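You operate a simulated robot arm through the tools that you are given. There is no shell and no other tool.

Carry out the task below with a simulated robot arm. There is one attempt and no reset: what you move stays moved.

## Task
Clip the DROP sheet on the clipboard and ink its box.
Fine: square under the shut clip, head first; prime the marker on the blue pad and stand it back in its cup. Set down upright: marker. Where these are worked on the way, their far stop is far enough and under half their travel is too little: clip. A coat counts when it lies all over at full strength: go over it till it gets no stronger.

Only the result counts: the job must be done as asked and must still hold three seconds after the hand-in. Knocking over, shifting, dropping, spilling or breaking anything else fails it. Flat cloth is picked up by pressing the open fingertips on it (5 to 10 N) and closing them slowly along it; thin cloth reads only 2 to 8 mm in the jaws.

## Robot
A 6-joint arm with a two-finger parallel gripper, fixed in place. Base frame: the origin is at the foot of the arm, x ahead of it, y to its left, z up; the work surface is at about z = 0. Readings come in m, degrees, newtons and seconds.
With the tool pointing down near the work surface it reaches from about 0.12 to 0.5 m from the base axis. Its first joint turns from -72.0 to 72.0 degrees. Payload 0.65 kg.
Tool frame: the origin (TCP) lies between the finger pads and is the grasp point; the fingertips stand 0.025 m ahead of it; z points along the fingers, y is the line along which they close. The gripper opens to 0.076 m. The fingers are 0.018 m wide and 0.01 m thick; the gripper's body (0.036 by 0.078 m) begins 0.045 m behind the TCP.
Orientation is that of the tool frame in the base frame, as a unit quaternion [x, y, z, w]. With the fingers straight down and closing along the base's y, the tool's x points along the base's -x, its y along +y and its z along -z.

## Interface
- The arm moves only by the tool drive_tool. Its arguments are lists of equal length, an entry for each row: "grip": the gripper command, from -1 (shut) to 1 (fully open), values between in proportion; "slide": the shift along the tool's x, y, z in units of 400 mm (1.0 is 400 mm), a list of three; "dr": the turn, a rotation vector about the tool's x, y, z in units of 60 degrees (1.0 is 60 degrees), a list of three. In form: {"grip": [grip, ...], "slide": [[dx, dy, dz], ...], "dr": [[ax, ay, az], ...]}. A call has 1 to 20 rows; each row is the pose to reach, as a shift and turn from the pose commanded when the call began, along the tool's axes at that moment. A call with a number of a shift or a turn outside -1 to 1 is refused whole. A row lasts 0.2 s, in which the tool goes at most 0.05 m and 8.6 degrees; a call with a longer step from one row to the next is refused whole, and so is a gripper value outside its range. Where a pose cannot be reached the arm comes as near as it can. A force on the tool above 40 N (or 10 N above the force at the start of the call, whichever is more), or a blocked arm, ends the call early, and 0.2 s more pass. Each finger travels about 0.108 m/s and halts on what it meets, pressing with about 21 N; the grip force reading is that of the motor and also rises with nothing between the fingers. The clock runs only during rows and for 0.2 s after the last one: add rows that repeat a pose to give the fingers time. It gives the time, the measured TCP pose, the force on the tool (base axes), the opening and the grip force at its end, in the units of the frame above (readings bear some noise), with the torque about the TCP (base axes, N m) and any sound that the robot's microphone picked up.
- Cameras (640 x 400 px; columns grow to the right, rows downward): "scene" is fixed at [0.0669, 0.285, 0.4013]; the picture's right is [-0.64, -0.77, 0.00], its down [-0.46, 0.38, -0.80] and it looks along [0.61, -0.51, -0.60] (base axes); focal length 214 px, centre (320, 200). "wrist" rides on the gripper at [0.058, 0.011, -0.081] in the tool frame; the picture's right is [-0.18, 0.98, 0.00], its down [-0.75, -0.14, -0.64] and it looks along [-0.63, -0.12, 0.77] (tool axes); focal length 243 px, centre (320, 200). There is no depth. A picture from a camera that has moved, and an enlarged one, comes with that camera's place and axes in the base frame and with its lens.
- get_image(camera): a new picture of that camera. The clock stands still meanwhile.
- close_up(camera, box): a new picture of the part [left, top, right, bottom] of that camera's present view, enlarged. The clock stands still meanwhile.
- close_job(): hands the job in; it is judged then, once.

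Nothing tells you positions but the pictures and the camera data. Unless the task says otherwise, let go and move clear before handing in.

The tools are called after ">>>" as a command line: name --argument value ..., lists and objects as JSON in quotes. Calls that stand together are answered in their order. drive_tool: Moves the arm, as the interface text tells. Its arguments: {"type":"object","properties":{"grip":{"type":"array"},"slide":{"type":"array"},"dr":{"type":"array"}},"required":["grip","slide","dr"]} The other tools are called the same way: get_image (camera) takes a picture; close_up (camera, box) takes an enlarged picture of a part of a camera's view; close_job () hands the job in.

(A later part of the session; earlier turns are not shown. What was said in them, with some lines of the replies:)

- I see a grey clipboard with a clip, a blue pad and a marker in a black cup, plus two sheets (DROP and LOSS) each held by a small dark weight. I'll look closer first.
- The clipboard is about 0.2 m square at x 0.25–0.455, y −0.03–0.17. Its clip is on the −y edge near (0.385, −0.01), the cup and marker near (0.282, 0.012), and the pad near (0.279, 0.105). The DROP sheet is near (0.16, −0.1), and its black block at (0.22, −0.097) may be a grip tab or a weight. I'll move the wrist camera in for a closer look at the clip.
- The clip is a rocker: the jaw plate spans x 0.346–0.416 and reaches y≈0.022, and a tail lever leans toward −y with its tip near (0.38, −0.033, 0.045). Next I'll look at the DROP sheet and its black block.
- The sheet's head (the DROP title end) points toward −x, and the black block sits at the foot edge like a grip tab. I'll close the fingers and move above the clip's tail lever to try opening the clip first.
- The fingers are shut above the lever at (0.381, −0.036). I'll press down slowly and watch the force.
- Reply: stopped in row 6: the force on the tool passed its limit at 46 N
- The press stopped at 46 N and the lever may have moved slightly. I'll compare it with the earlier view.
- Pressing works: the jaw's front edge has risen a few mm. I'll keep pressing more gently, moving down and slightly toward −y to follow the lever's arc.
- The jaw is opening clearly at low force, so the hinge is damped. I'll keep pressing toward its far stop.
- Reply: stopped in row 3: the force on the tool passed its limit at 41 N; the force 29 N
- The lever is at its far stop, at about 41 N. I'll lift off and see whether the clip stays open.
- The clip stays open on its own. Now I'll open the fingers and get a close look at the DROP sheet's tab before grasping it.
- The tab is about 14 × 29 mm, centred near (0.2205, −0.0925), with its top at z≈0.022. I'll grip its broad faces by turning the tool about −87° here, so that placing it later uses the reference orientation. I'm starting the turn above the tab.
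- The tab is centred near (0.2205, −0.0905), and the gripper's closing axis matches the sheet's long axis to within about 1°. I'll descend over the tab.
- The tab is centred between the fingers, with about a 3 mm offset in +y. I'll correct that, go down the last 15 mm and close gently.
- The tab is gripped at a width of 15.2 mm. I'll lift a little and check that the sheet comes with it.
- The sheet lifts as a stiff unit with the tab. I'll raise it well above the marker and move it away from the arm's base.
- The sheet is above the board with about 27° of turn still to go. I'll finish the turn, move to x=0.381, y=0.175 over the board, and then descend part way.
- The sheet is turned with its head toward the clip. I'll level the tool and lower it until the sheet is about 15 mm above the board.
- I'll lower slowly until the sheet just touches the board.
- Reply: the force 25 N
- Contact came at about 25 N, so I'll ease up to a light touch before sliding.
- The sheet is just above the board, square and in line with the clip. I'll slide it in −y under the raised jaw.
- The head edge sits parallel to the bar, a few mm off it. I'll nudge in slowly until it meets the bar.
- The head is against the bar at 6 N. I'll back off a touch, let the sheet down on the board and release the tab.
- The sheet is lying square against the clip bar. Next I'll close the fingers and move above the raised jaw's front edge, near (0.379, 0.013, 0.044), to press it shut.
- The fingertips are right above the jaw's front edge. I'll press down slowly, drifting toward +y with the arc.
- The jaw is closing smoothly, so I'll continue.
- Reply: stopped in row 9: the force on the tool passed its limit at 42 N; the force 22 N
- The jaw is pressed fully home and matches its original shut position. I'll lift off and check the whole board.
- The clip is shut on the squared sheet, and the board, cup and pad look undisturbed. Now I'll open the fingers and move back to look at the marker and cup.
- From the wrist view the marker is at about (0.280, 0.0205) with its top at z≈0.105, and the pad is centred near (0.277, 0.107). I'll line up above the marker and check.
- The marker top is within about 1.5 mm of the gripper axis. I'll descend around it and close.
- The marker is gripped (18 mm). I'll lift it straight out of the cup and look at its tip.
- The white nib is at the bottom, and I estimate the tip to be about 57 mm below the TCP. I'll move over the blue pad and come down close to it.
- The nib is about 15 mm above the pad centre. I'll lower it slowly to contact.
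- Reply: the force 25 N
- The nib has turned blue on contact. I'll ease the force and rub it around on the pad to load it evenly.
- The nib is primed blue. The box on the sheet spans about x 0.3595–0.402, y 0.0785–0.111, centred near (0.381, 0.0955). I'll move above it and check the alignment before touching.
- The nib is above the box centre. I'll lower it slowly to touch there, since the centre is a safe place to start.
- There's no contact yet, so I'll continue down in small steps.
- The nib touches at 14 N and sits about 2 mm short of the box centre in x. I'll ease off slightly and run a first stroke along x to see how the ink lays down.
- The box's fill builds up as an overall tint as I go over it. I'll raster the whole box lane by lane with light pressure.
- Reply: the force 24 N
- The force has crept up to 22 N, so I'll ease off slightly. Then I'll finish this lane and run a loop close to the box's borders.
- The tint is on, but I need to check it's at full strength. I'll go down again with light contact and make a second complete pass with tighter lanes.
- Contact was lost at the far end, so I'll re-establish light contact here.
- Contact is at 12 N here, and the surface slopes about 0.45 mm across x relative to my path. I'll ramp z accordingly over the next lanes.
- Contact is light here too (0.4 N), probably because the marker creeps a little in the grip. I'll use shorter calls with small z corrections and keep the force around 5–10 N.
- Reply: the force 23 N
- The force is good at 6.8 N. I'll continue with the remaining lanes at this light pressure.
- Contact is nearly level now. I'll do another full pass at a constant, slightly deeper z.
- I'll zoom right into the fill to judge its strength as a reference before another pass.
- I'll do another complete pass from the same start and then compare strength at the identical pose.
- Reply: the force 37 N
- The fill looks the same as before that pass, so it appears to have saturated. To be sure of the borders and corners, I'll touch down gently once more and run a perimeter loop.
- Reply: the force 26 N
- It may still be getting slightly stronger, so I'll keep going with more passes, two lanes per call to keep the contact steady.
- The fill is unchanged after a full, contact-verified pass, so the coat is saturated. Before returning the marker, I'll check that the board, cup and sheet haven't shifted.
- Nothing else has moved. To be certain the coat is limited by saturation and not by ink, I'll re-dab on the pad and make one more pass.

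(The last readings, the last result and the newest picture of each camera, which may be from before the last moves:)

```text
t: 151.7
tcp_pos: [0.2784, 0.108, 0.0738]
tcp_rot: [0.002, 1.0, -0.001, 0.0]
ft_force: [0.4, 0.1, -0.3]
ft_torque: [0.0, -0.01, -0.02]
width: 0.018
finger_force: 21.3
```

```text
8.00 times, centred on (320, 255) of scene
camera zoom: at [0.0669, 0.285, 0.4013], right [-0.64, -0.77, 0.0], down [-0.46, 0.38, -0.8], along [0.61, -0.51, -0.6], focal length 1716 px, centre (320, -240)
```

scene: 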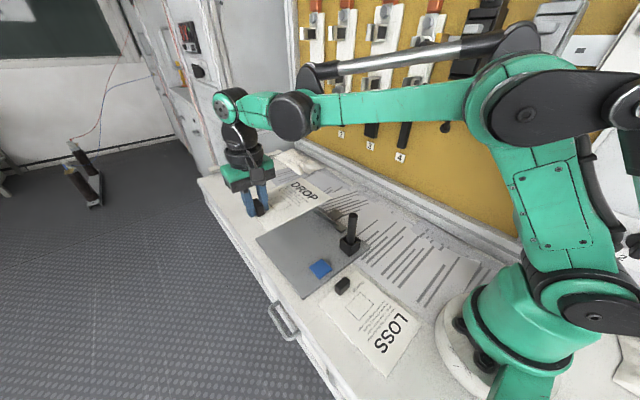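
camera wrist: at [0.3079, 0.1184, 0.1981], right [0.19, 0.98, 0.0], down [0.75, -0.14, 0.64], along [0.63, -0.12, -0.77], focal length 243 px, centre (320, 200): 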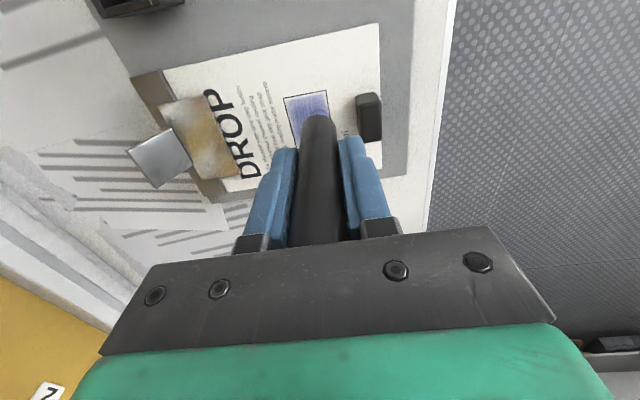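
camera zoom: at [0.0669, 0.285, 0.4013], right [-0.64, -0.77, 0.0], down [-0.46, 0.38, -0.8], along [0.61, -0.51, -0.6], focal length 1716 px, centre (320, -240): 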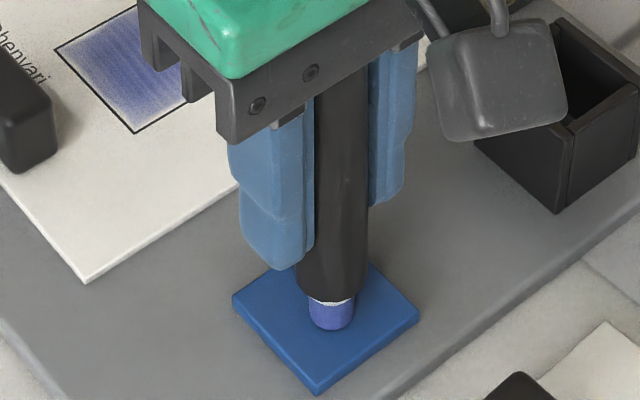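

>>> drive_tool --grip '[-1, -1, -1, -1, -1, -1, -1]' --slide '[[0, 0, 0.001], [0, 0, 0.002], [0, 0, 0.003], [0, 0, 0.0035], [0.006, 0, 0.0035], [-0.006, 0.004, 0.0035], [0, 0, 0.0035]]' --dr '[[0, 0, 0], [0, 0, 0], [0, 0, 0], [0, 0, 0], [0, 0, 0], [0, 0, 0], [0, 0, 0]]'

```text
t: 153.3
tcp_pos: [0.2786, 0.1074, 0.0713]
tcp_rot: [0.0, 1.0, 0.001, 0.001]
ft_force: [6.9, 4.9, 14.4]
ft_torque: [0.29, -0.39, 0.03]
width: 0.0179
finger_force: 21.2
```

Re-dabbed. Back to the box for one more verified pass.

>>> drive_tool --grip '[-1, -1, -1, -1, -1, -1, -1, -1, -1, -1]' --slide '[[0, 0, -0.05], [0, 0, -0.115], [-0.07, 0, -0.115], [-0.14, 0, -0.115], [-0.2188, -0.001, -0.115], [-0.2188, -0.001, -0.06], [-0.2188, -0.001, -0.02], [-0.2188, -0.001, -0.005], [-0.2188, -0.001, 0.001], [-0.2188, -0.001, 0.003]]' --dr '[[0, 0, 0], [0, 0, 0], [0, 0, 0], [0, 0, 0], [0, 0, 0], [0, 0, 0], [0, 0, 0], [0, 0, 0], [0, 0, 0], [0, 0, 0]]'

>>> drive_tool --grip '[-1, -1, -1, -1]' --slide '[[0, 0, 0.0007], [0, 0, 0.0014], [0, 0, 0.002], [0, 0, 0.002]]' --dr '[[0, 0, 0], [0, 0, 0], [0, 0, 0], [0, 0, 0]]'

```text
t: 155.5
tcp_pos: [0.365, 0.1073, 0.0718]
tcp_rot: [0.002, 1.0, 0.0, 0.0]
ft_force: [-0.2, -0.6, 0.3]
ft_torque: [-0.01, 0.01, 0.01]
width: 0.0183
finger_force: 21.6
```

```text
t: 156.5
tcp_pos: [0.3655, 0.1069, 0.0697]
tcp_rot: [0.002, 1.0, 0.0, -0.001]
ft_force: [0.6, 0.5, -0.8]
ft_torque: [0.02, -0.01, -0.03]
width: 0.0179
finger_force: 20.8
```

>>> drive_tool --grip '[-1, -1, -1, -1]' --slide '[[0, 0, 0.0007], [0, 0, 0.0014], [0, 0, 0.0018], [0, 0, 0.0018]]' --dr '[[0, 0, 0], [0, 0, 0], [0, 0, 0], [0, 0, 0]]'

```text
t: 157.5
tcp_pos: [0.3661, 0.1076, 0.0709]
tcp_rot: [0.001, 1.0, 0.0, 0.0]
ft_force: [-1.6, -3.7, 40.1]
ft_torque: [-0.18, 0.15, 0.04]
width: 0.0182
finger_force: 20.9
```

>>> drive_tool --grip '[-1, -1]' --slide '[[0, 0, -0.0009], [0, 0, -0.0009]]' --dr '[[0, 0, 0], [0, 0, 0]]'

```text
t: 158.1
tcp_pos: [0.3657, 0.1077, 0.0698]
tcp_rot: [0.001, 1.0, -0.001, 0.0]
ft_force: [2.6, -2.6, 16.2]
ft_torque: [-0.16, -0.16, 0.0]
width: 0.0179
finger_force: 20.3
```

>>> drive_tool --grip '[-1, -1, -1, -1, -1, -1, -1, -1, -1, -1, -1, -1, -1, -1]' --slide '[[0.0028, 0.0037, -0.0003], [-0.0132, 0.0037, -0.0003], [-0.0292, 0.0037, -0.0003], [-0.0452, 0.0037, -0.0003], [-0.0612, 0.0037, -0.0003], [-0.0772, 0.0037, -0.0003], [-0.0932, 0.0037, -0.0003], [-0.0932, -0.0138, -0.0003], [-0.0772, -0.0138, -0.0003], [-0.0612, -0.0138, -0.0003], [-0.0452, -0.0138, -0.0003], [-0.0292, -0.0138, -0.0003], [-0.0132, -0.0138, -0.0003], [0.0028, -0.0138, -0.0003]]' --dr '[[0, 0, 0], [0, 0, 0], [0, 0, 0], [0, 0, 0], [0, 0, 0], [0, 0, 0], [0, 0, 0], [0, 0, 0], [0, 0, 0], [0, 0, 0], [0, 0, 0], [0, 0, 0], [0, 0, 0], [0, 0, 0]]'

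```text
t: 161.1
tcp_pos: [0.3651, 0.1011, 0.0708]
tcp_rot: [0.002, 1.0, -0.001, 0.0]
ft_force: [3.5, -0.4, 9.7]
ft_torque: [-0.02, -0.2, -0.03]
width: 0.018
finger_force: 20.9
```

>>> drive_tool --grip '[-1, -1, -1, -1, -1, -1, -1, -1, -1, -1, -1, -1, -1, -1]' --slide '[[0, -0.0175, 0], [-0.016, -0.0175, 0], [-0.032, -0.0175, 0], [-0.048, -0.0175, 0], [-0.064, -0.0175, 0], [-0.08, -0.0175, 0], [-0.096, -0.0175, 0], [-0.096, -0.035, 0], [-0.08, -0.035, 0], [-0.064, -0.035, 0], [-0.048, -0.035, 0], [-0.032, -0.035, 0], [-0.016, -0.035, 0], [0, -0.035, 0]]' --dr '[[0, 0, 0], [0, 0, 0], [0, 0, 0], [0, 0, 0], [0, 0, 0], [0, 0, 0], [0, 0, 0], [0, 0, 0], [0, 0, 0], [0, 0, 0], [0, 0, 0], [0, 0, 0], [0, 0, 0], [0, 0, 0]]'

>>> drive_tool --grip '[-1, -1, -1, -1, -1, -1, -1, -1, -1, -1, -1, -1, -1, -1, -1, -1, -1]' --slide '[[0, -0.0175, 0], [-0.016, -0.0175, 0], [-0.032, -0.0175, 0], [-0.048, -0.0175, 0], [-0.064, -0.0175, 0], [-0.08, -0.0175, 0], [-0.096, -0.0175, 0], [-0.096, 0.0, 0], [-0.096, 0.0175, 0], [-0.096, 0.035, 0], [-0.096, 0.0525, 0], [-0.08, 0.0525, 0], [-0.064, 0.0525, 0], [-0.048, 0.0525, 0], [-0.032, 0.0525, 0], [-0.016, 0.0525, 0], [-0.0028, 0.0488, 0]]' --dr '[[0, 0, 0], [0, 0, 0], [0, 0, 0], [0, 0, 0], [0, 0, 0], [0, 0, 0], [0, 0, 0], [0, 0, 0], [0, 0, 0], [0, 0, 0], [0, 0, 0], [0, 0, 0], [0, 0, 0], [0, 0, 0], [0, 0, 0], [0, 0, 0], [0, 0, 0]]'

>>> drive_tool --grip '[-1, -1, -1, -1]' --slide '[[0, 0, -0.02], [0, 0, -0.06], [0, 0.0, -0.12], [0, 0.0, -0.12]]' --dr '[[0, 0, 0], [0, 0, 0], [0, 0, 0], [0, 0, 0]]'

>>> close_up --camera "scene" --box '[284, 229, 316, 249]'

>>> close_up --camera "scene" --box '[280, 215, 320, 250]'

```text
t: 164.1
tcp_pos: [0.3654, 0.0873, 0.0703]
tcp_rot: [0.001, 1.0, -0.002, 0.0]
ft_force: [10.4, -0.5, 28.6]
ft_torque: [0.0, -0.49, 0.01]
width: 0.0182
finger_force: 20.9
```

```text
t: 167.7
tcp_pos: [0.3673, 0.1071, 0.0694]
tcp_rot: [0.001, 1.0, 0.001, 0.0]
ft_force: [6.2, 1.4, 16.4]
ft_torque: [0.07, -0.3, -0.01]
width: 0.0184
finger_force: 20.9
```

```text
t: 168.7
tcp_pos: [0.3648, 0.1063, 0.1171]
tcp_rot: [0.002, 1.0, -0.001, -0.002]
ft_force: [0.4, -0.2, -0.7]
ft_torque: [0.03, -0.01, -0.01]
width: 0.0182
finger_force: 20.8
```

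```text
16.00 times, centred on (300, 239) of scene
camera zoom: at [0.0669, 0.285, 0.4013], right [-0.64, -0.77, 0.0], down [-0.46, 0.38, -0.8], along [0.61, -0.51, -0.6], focal length 3432 px, centre (640, -424)
```

zoom: 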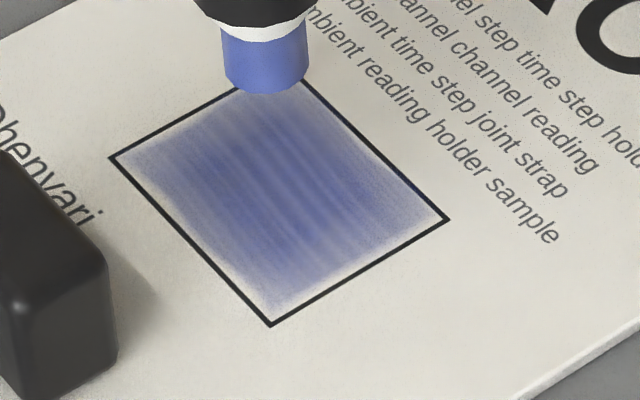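

```text
11.43 times, centred on (300, 232) of scene
camera zoom: at [0.0669, 0.285, 0.4013], right [-0.64, -0.77, 0.0], down [-0.46, 0.38, -0.8], along [0.61, -0.51, -0.6], focal length 2451 px, centre (549, -171)
```

zoom: 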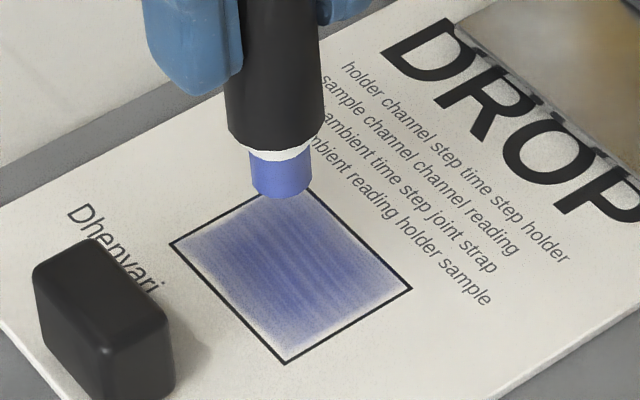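

The strength is unchanged even after re-dabbing, so the coat is at full strength. Before returning the marker, I'll check how vertical it sits in the grip.

>>> drive_tool --grip '[-1, -1, -1, -1, -1, -1, -1]' --slide '[[0, 0, -0.04], [0, 0, -0.074], [0.055, -0.055, -0.074], [0.11, -0.11, -0.074], [0.165, -0.165, -0.074], [0.2132, -0.2163, -0.074], [0.2132, -0.2163, -0.074]]' --dr '[[0, 0, 0], [0, 0, 0], [0, 0, 0], [0, 0, 0], [0, 0, 0], [0, 0, 0], [0, 0, 0]]'

>>> close_up --camera "scene" --box '[310, 160, 390, 250]'

>>> get_image --camera "wrist"

```text
t: 170.3
tcp_pos: [0.2798, 0.0199, 0.147]
tcp_rot: [0.001, 1.0, -0.001, -0.001]
ft_force: [-0.4, 0.6, -0.7]
ft_torque: [0.04, 0.01, 0.0]
width: 0.0182
finger_force: 21.5
```

```text
4.44 times, centred on (350, 205) of scene
camera zoom: at [0.0668, 0.285, 0.4013], right [-0.64, -0.77, 0.0], down [-0.46, 0.38, -0.8], along [0.61, -0.51, -0.6], focal length 953 px, centre (187, 178)
```

zoom: 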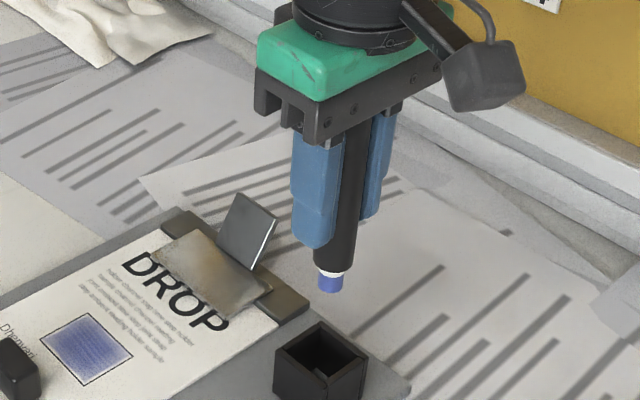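

```text
taken
camera wrist: at [0.2217, 0.0328, 0.2278], right [0.19, 0.98, 0.0], down [0.75, -0.14, 0.64], along [0.63, -0.12, -0.77], focal length 243 px, centre (320, 200)
```

wrist: 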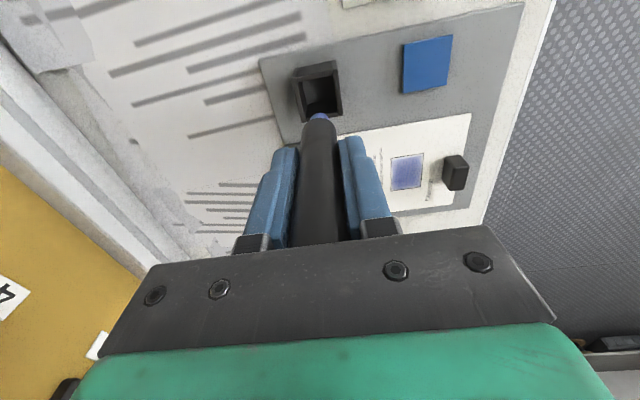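

The marker's pose in the grip matches how it looked right after the grasp, with no visible tilt. I'll lower it straight into the cup.

>>> drive_tool --grip '[-1, -1, -1, -1, -1, -1, -1, -1]' --slide '[[0, 0, 0.04], [0, 0, 0.08], [0, 0, 0.12], [0, 0, 0.155], [0, 0, 0.175], [0, 0, 0.187], [0, 0, 0.192], [0, 0, 0.192]]' --dr '[[0, 0, 0], [0, 0, 0], [0, 0, 0], [0, 0, 0], [0, 0, 0], [0, 0, 0], [0, 0, 0], [0, 0, 0]]'

>>> close_up --camera "scene" --box '[310, 190, 390, 260]'

>>> get_image --camera "wrist"

```text
t: 172.1
tcp_pos: [0.2798, 0.0201, 0.0711]
tcp_rot: [0.003, 1.0, -0.001, -0.001]
ft_force: [-0.4, -1.5, -0.1]
ft_torque: [-0.03, 0.01, -0.02]
width: 0.0177
finger_force: 20.6
```

```text
5.71 times, centred on (350, 225) of scene
camera zoom: at [0.0669, 0.285, 0.4013], right [-0.64, -0.77, 0.0], down [-0.46, 0.38, -0.8], along [0.61, -0.51, -0.6], focal length 1226 px, centre (149, 57)
```

zoom: 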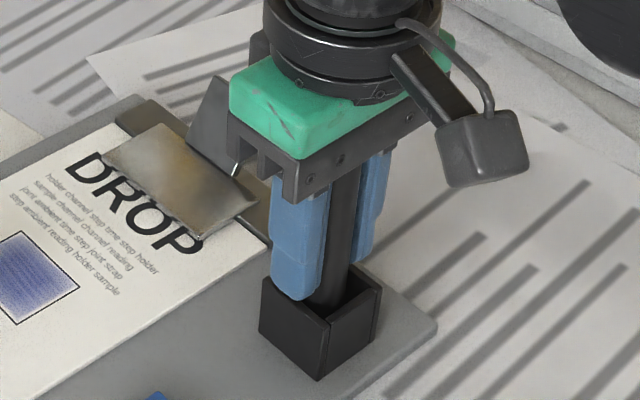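

```text
taken
camera wrist: at [0.2219, 0.0323, 0.151], right [0.19, 0.98, 0.0], down [0.75, -0.14, 0.64], along [0.63, -0.12, -0.77], focal length 243 px, centre (320, 200)
```

wrist: 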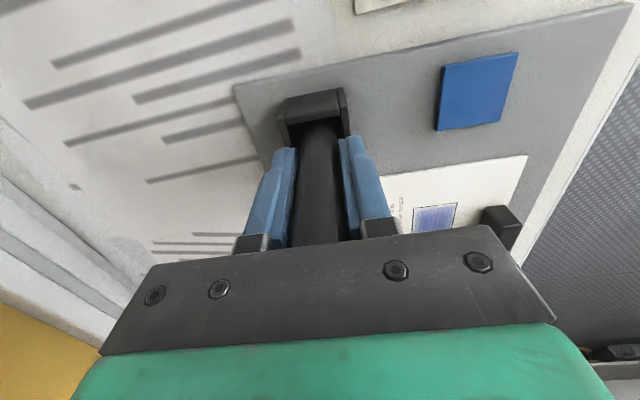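

The marker is inside the cup and about 3–4 mm above its floor. I'll ease it down.

>>> drive_tool --grip '[-1, -1, -1, -1, -1, -1]' --slide '[[0, 0, 0.002], [0, 0, 0.004], [0, 0, 0.006], [0, 0, 0.0075], [0, 0, 0.0085], [0, 0, 0.0085]]' --dr '[[0, 0, 0], [0, 0, 0], [0, 0, 0], [0, 0, 0], [0, 0, 0], [0, 0, 0]]'

```text
t: 173.5
tcp_pos: [0.2802, 0.0212, 0.068]
tcp_rot: [0.001, 1.0, -0.001, -0.001]
ft_force: [-1.1, 1.3, 12.5]
ft_torque: [0.02, 0.12, 0.0]
width: 0.0179
finger_force: 20.7
```

It's on the floor at 12.5 N. I'll relax it slightly and then open the fingers slowly.

>>> drive_tool --grip '[-1, -1]' --slide '[[0, 0, -0.0006], [0, 0, -0.0006]]' --dr '[[0, 0, 0], [0, 0, 0]]'

```text
t: 174.1
tcp_pos: [0.2805, 0.0211, 0.0671]
tcp_rot: [0.002, 1.0, -0.001, 0.0]
ft_force: [-0.9, -0.3, 1.8]
ft_torque: [-0.01, 0.06, -0.05]
width: 0.018
finger_force: 20.6
```

>>> drive_tool --grip '[-0.6, -0.53, -0.5, -0.47, -0.44, -0.4, -0.35, -0.3, -0.2, 0, 0.3, 0.6, 1, 1]' --slide '[[0, 0, 0], [0, 0, 0], [0, 0, 0], [0, 0, 0], [0, 0, 0], [0, 0, 0], [0, 0, 0], [0, 0, 0], [0, 0, 0], [0, 0, 0], [0, 0, 0], [0, 0, 0], [0, 0, 0], [0, 0, 0]]' --dr '[[0, 0, 0], [0, 0, 0], [0, 0, 0], [0, 0, 0], [0, 0, 0], [0, 0, 0], [0, 0, 0], [0, 0, 0], [0, 0, 0], [0, 0, 0], [0, 0, 0], [0, 0, 0], [0, 0, 0], [0, 0, 0]]'

>>> close_up --camera "scene" --box '[310, 190, 390, 260]'

>>> get_image --camera "wrist"

```text
t: 177.1
tcp_pos: [0.2801, 0.0223, 0.0687]
tcp_rot: [0.002, 1.0, -0.001, -0.001]
ft_force: [-0.3, 0.1, 4.4]
ft_torque: [-0.01, 0.0, -0.01]
width: 0.0763
finger_force: 0.0
```

```text
5.71 times, centred on (350, 225) of scene
camera zoom: at [0.0668, 0.285, 0.4013], right [-0.64, -0.77, 0.0], down [-0.46, 0.38, -0.8], along [0.61, -0.51, -0.6], focal length 1226 px, centre (149, 57)
```

zoom: 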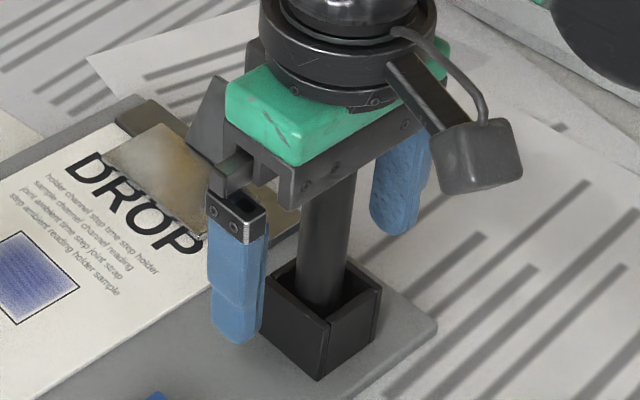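

```text
taken
camera wrist: at [0.2229, 0.033, 0.1476], right [0.19, 0.98, 0.0], down [0.75, -0.14, 0.64], along [0.63, -0.12, -0.77], focal length 243 px, centre (320, 200)
```

wrist: 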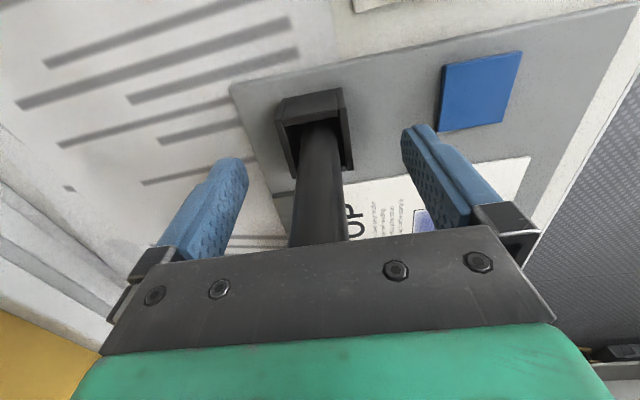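

>>> drive_tool --grip '[1, 1]' --slide '[[0, 0, 0], [0, 0, 0]]' --dr '[[0, 0, 0], [0, 0, 0]]'

>>> close_up --camera "scene" --box '[330, 195, 380, 260]'

```text
t: 177.7
tcp_pos: [0.2824, 0.0217, 0.0674]
tcp_rot: [0.002, 1.0, 0.0, -0.001]
ft_force: [-0.1, 0.1, 4.3]
ft_torque: [0.02, -0.05, -0.03]
width: 0.076
finger_force: 0.0
```

```text
6.15 times, centred on (355, 228) of scene
camera zoom: at [0.0668, 0.285, 0.4013], right [-0.64, -0.77, 0.0], down [-0.46, 0.38, -0.8], along [0.61, -0.51, -0.6], focal length 1320 px, centre (105, 31)
```

zoom: 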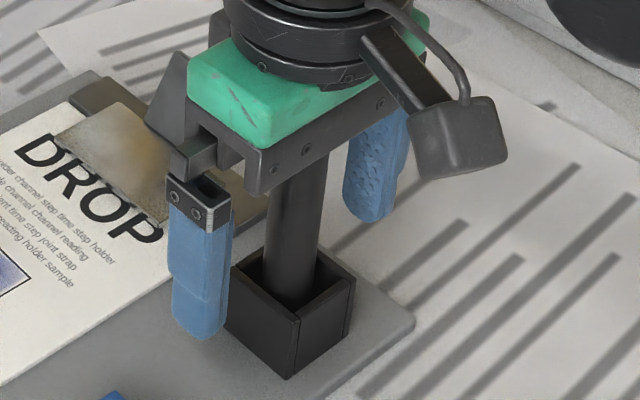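

There's a steady 4 N upward on the tool, perhaps the marker's top lightly touching the palm. I'll rise slowly and watch.

>>> drive_tool --grip '[1, 1, 1]' --slide '[[0, 0, -0.001], [0, 0, -0.0025], [0, 0, -0.0025]]' --dr '[[0, 0, 0], [0, 0, 0], [0, 0, 0]]'

>>> close_up --camera "scene" --box '[330, 195, 380, 260]'

```text
t: 178.5
tcp_pos: [0.2799, 0.0219, 0.0695]
tcp_rot: [0.002, 1.0, -0.001, 0.0]
ft_force: [-0.1, 0.3, -0.7]
ft_torque: [-0.01, 0.03, 0.0]
width: 0.0762
finger_force: 0.0
```

```text
6.15 times, centred on (355, 228) of scene
camera zoom: at [0.0669, 0.285, 0.4013], right [-0.64, -0.77, 0.0], down [-0.46, 0.38, -0.8], along [0.61, -0.51, -0.6], focal length 1320 px, centre (105, 31)
```

zoom: 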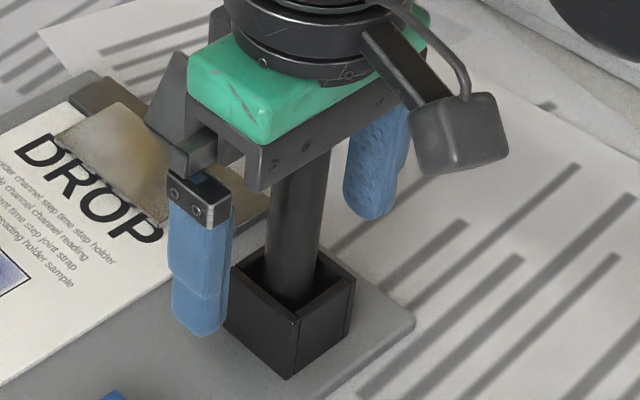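

It's clear of the marker now. I'll rise straight up out of the way.

>>> drive_tool --grip '[1, 1, 1, 1, 1, 1]' --slide '[[0, 0, -0.02], [0, 0, -0.05], [0, 0, -0.1], [0, 0, -0.16], [0, 0, -0.24], [0, 0, -0.32]]' --dr '[[0, 0, 0], [0, 0, 0], [0, 0, 0], [0, 0, 0], [0, 0, 0], [0, 0, 0]]'

>>> close_up --camera "scene" --box '[315, 205, 375, 265]'

>>> get_image --camera "wrist"

>>> get_image --camera "scene"

```text
t: 179.9
tcp_pos: [0.2786, 0.0221, 0.1951]
tcp_rot: [0.0, 1.0, -0.001, -0.002]
ft_force: [-0.1, 0.2, -0.2]
ft_torque: [0.01, 0.02, -0.03]
width: 0.0761
finger_force: 0.0
```

```text
6.67 times, centred on (345, 235) of scene
camera zoom: at [0.0668, 0.285, 0.4013], right [-0.64, -0.77, 0.0], down [-0.46, 0.38, -0.8], along [0.61, -0.51, -0.6], focal length 1430 px, centre (153, -33)
```

zoom: 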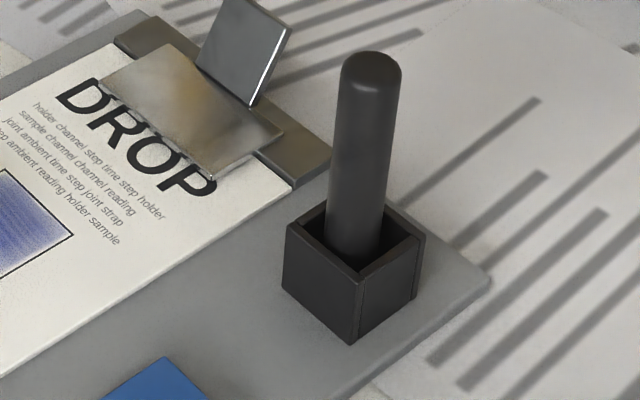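

```text
taken
camera wrist: at [0.2225, 0.0326, 0.2756], right [0.19, 0.98, 0.0], down [0.75, -0.14, 0.64], along [0.63, -0.12, -0.77], focal length 243 px, centre (320, 200)
```

wrist: 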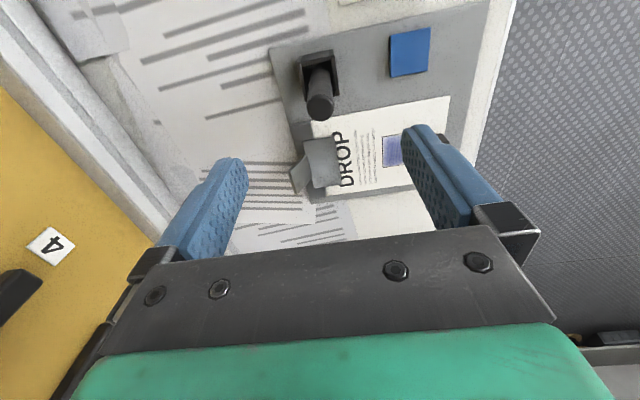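

```text
taken
```

scene: 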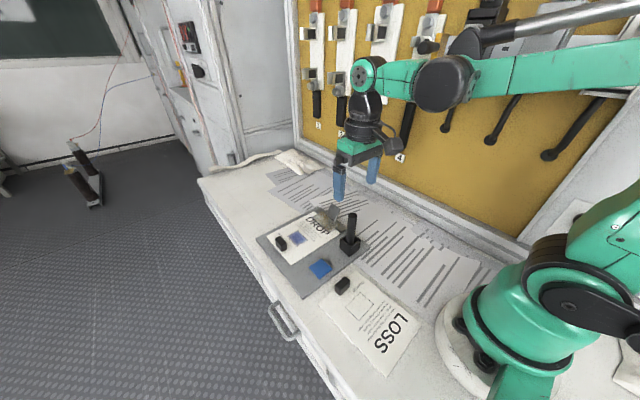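

The marker stands upright in its cup as before. I'll move clear and take an unobstructed look at the sheet, clip and fill from above.

>>> drive_tool --grip '[1, 1, 1, 1, 1]' --slide '[[0.02, 0.05, -0.03], [0.04, 0.1, -0.06], [0.06, 0.15, -0.06], [0.08, 0.2, -0.06], [0.08, 0.2, -0.06]]' --dr '[[0, 0, 0], [0, 0, 0], [0, 0, 0], [0, 0, 0], [0, 0, 0]]'

>>> get_image --camera "wrist"

>>> close_up --camera "wrist" --box '[220, 40, 420, 200]'

>>> close_up --camera "scene" --box '[260, 195, 350, 260]'

```text
t: 181.1
tcp_pos: [0.2493, 0.1019, 0.2186]
tcp_rot: [0.002, 1.0, -0.001, -0.001]
ft_force: [-0.3, 0.1, -0.6]
ft_torque: [0.04, -0.01, 0.02]
width: 0.076
finger_force: 0.0
```

```text
taken
camera wrist: at [0.1913, 0.1139, 0.2996], right [0.19, 0.98, 0.0], down [0.75, -0.14, 0.64], along [0.63, -0.12, -0.77], focal length 243 px, centre (320, 200)
```

wrist: 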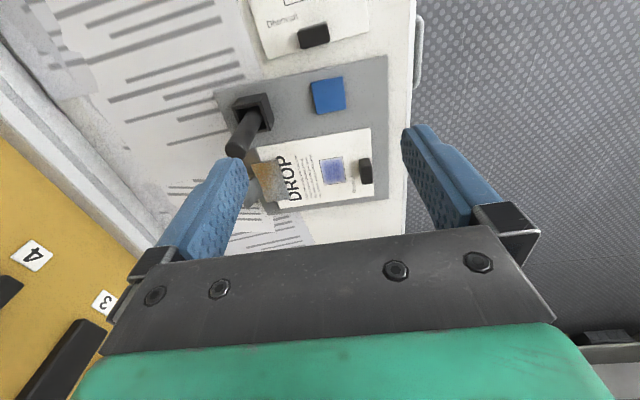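

```text
2.50 times, centred on (320, 120) of wrist
camera zoom: at [0.1913, 0.1139, 0.2996], right [0.19, 0.98, 0.0], down [0.75, -0.14, 0.64], along [0.63, -0.12, -0.77], focal length 606 px, centre (320, 400)
```

zoom: 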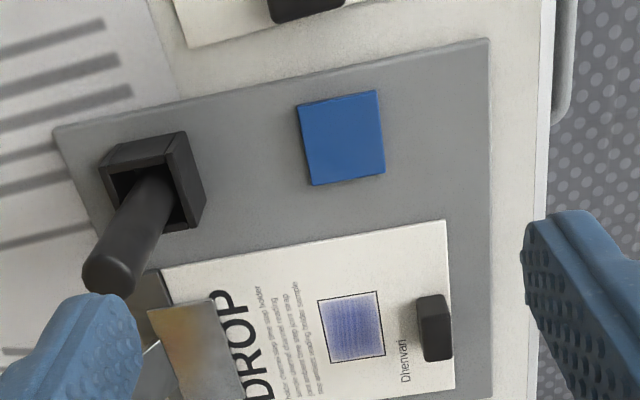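

```text
6.15 times, centred on (305, 228) of scene
camera zoom: at [0.0668, 0.285, 0.4013], right [-0.64, -0.77, 0.0], down [-0.46, 0.38, -0.8], along [0.61, -0.51, -0.6], focal length 1320 px, centre (412, 31)
```

zoom: 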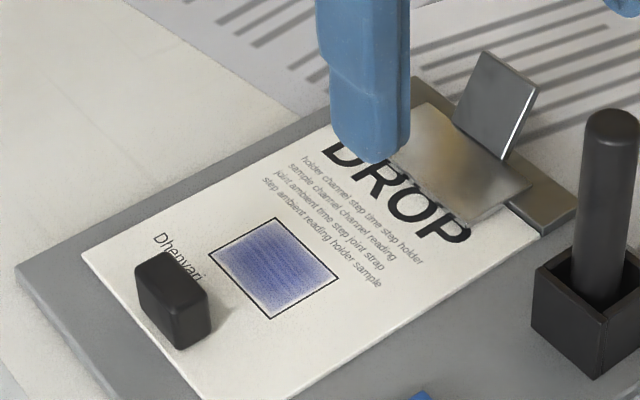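

>>> close_up --camera "scene" --box '[284, 225, 316, 250]'

>>> close_up --camera "scene" --box '[240, 180, 400, 300]'

```text
16.00 times, centred on (300, 238) of scene
camera zoom: at [0.0668, 0.285, 0.4013], right [-0.64, -0.77, 0.0], down [-0.46, 0.38, -0.8], along [0.61, -0.51, -0.6], focal length 3432 px, centre (640, -400)
```

zoom: 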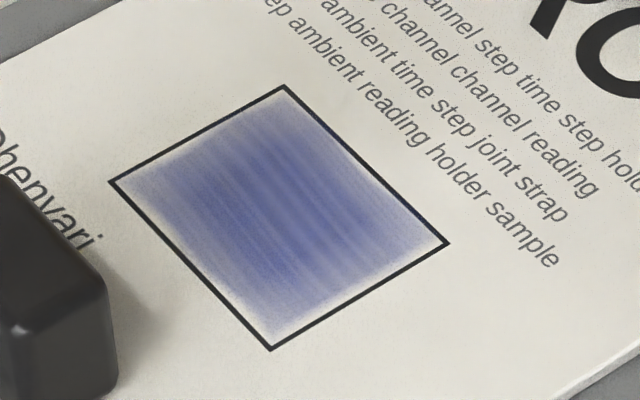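

```text
3.33 times, centred on (320, 240) of scene
camera zoom: at [0.0668, 0.285, 0.4013], right [-0.64, -0.77, 0.0], down [-0.46, 0.38, -0.8], along [0.61, -0.51, -0.6], focal length 715 px, centre (320, 67)
```

zoom: 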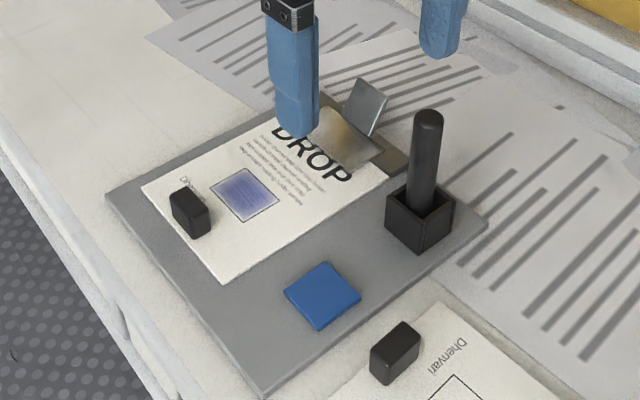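

The DROP sheet is square under the shut clip with its head first. Its box is inked to a strength that no longer increased, and the primed marker stands upright in its cup. The other items look unmoved and the gripper is clear, so I'm handing in.

>>> close_job

```text
The job is handed in.
```

I clipped the DROP sheet and inked its box, then handed the job in. I don't have the judge's result.

- **Sheet:** It lies square against the clip bar, head first. I pushed the clip open to its far stop before sliding the sheet in, then pressed the jaw fully shut on it.
- **Ink:** I primed the marker on the blue pad and went over the box several times. The fill got no stronger over the last passes, even after I dabbed the pad again. It fades slightly at the box edges. I took that to be how the ink is drawn rather than a gap, because it looked the same before and after I worked the borders.
- **Marker:** It stands upright in its cup, as it did at the start.
- **Everything else:** The board, pad, cup and LOSS sheet look unmoved. While I was inking, the DROP sheet shifted by about half a millimetre and came back.
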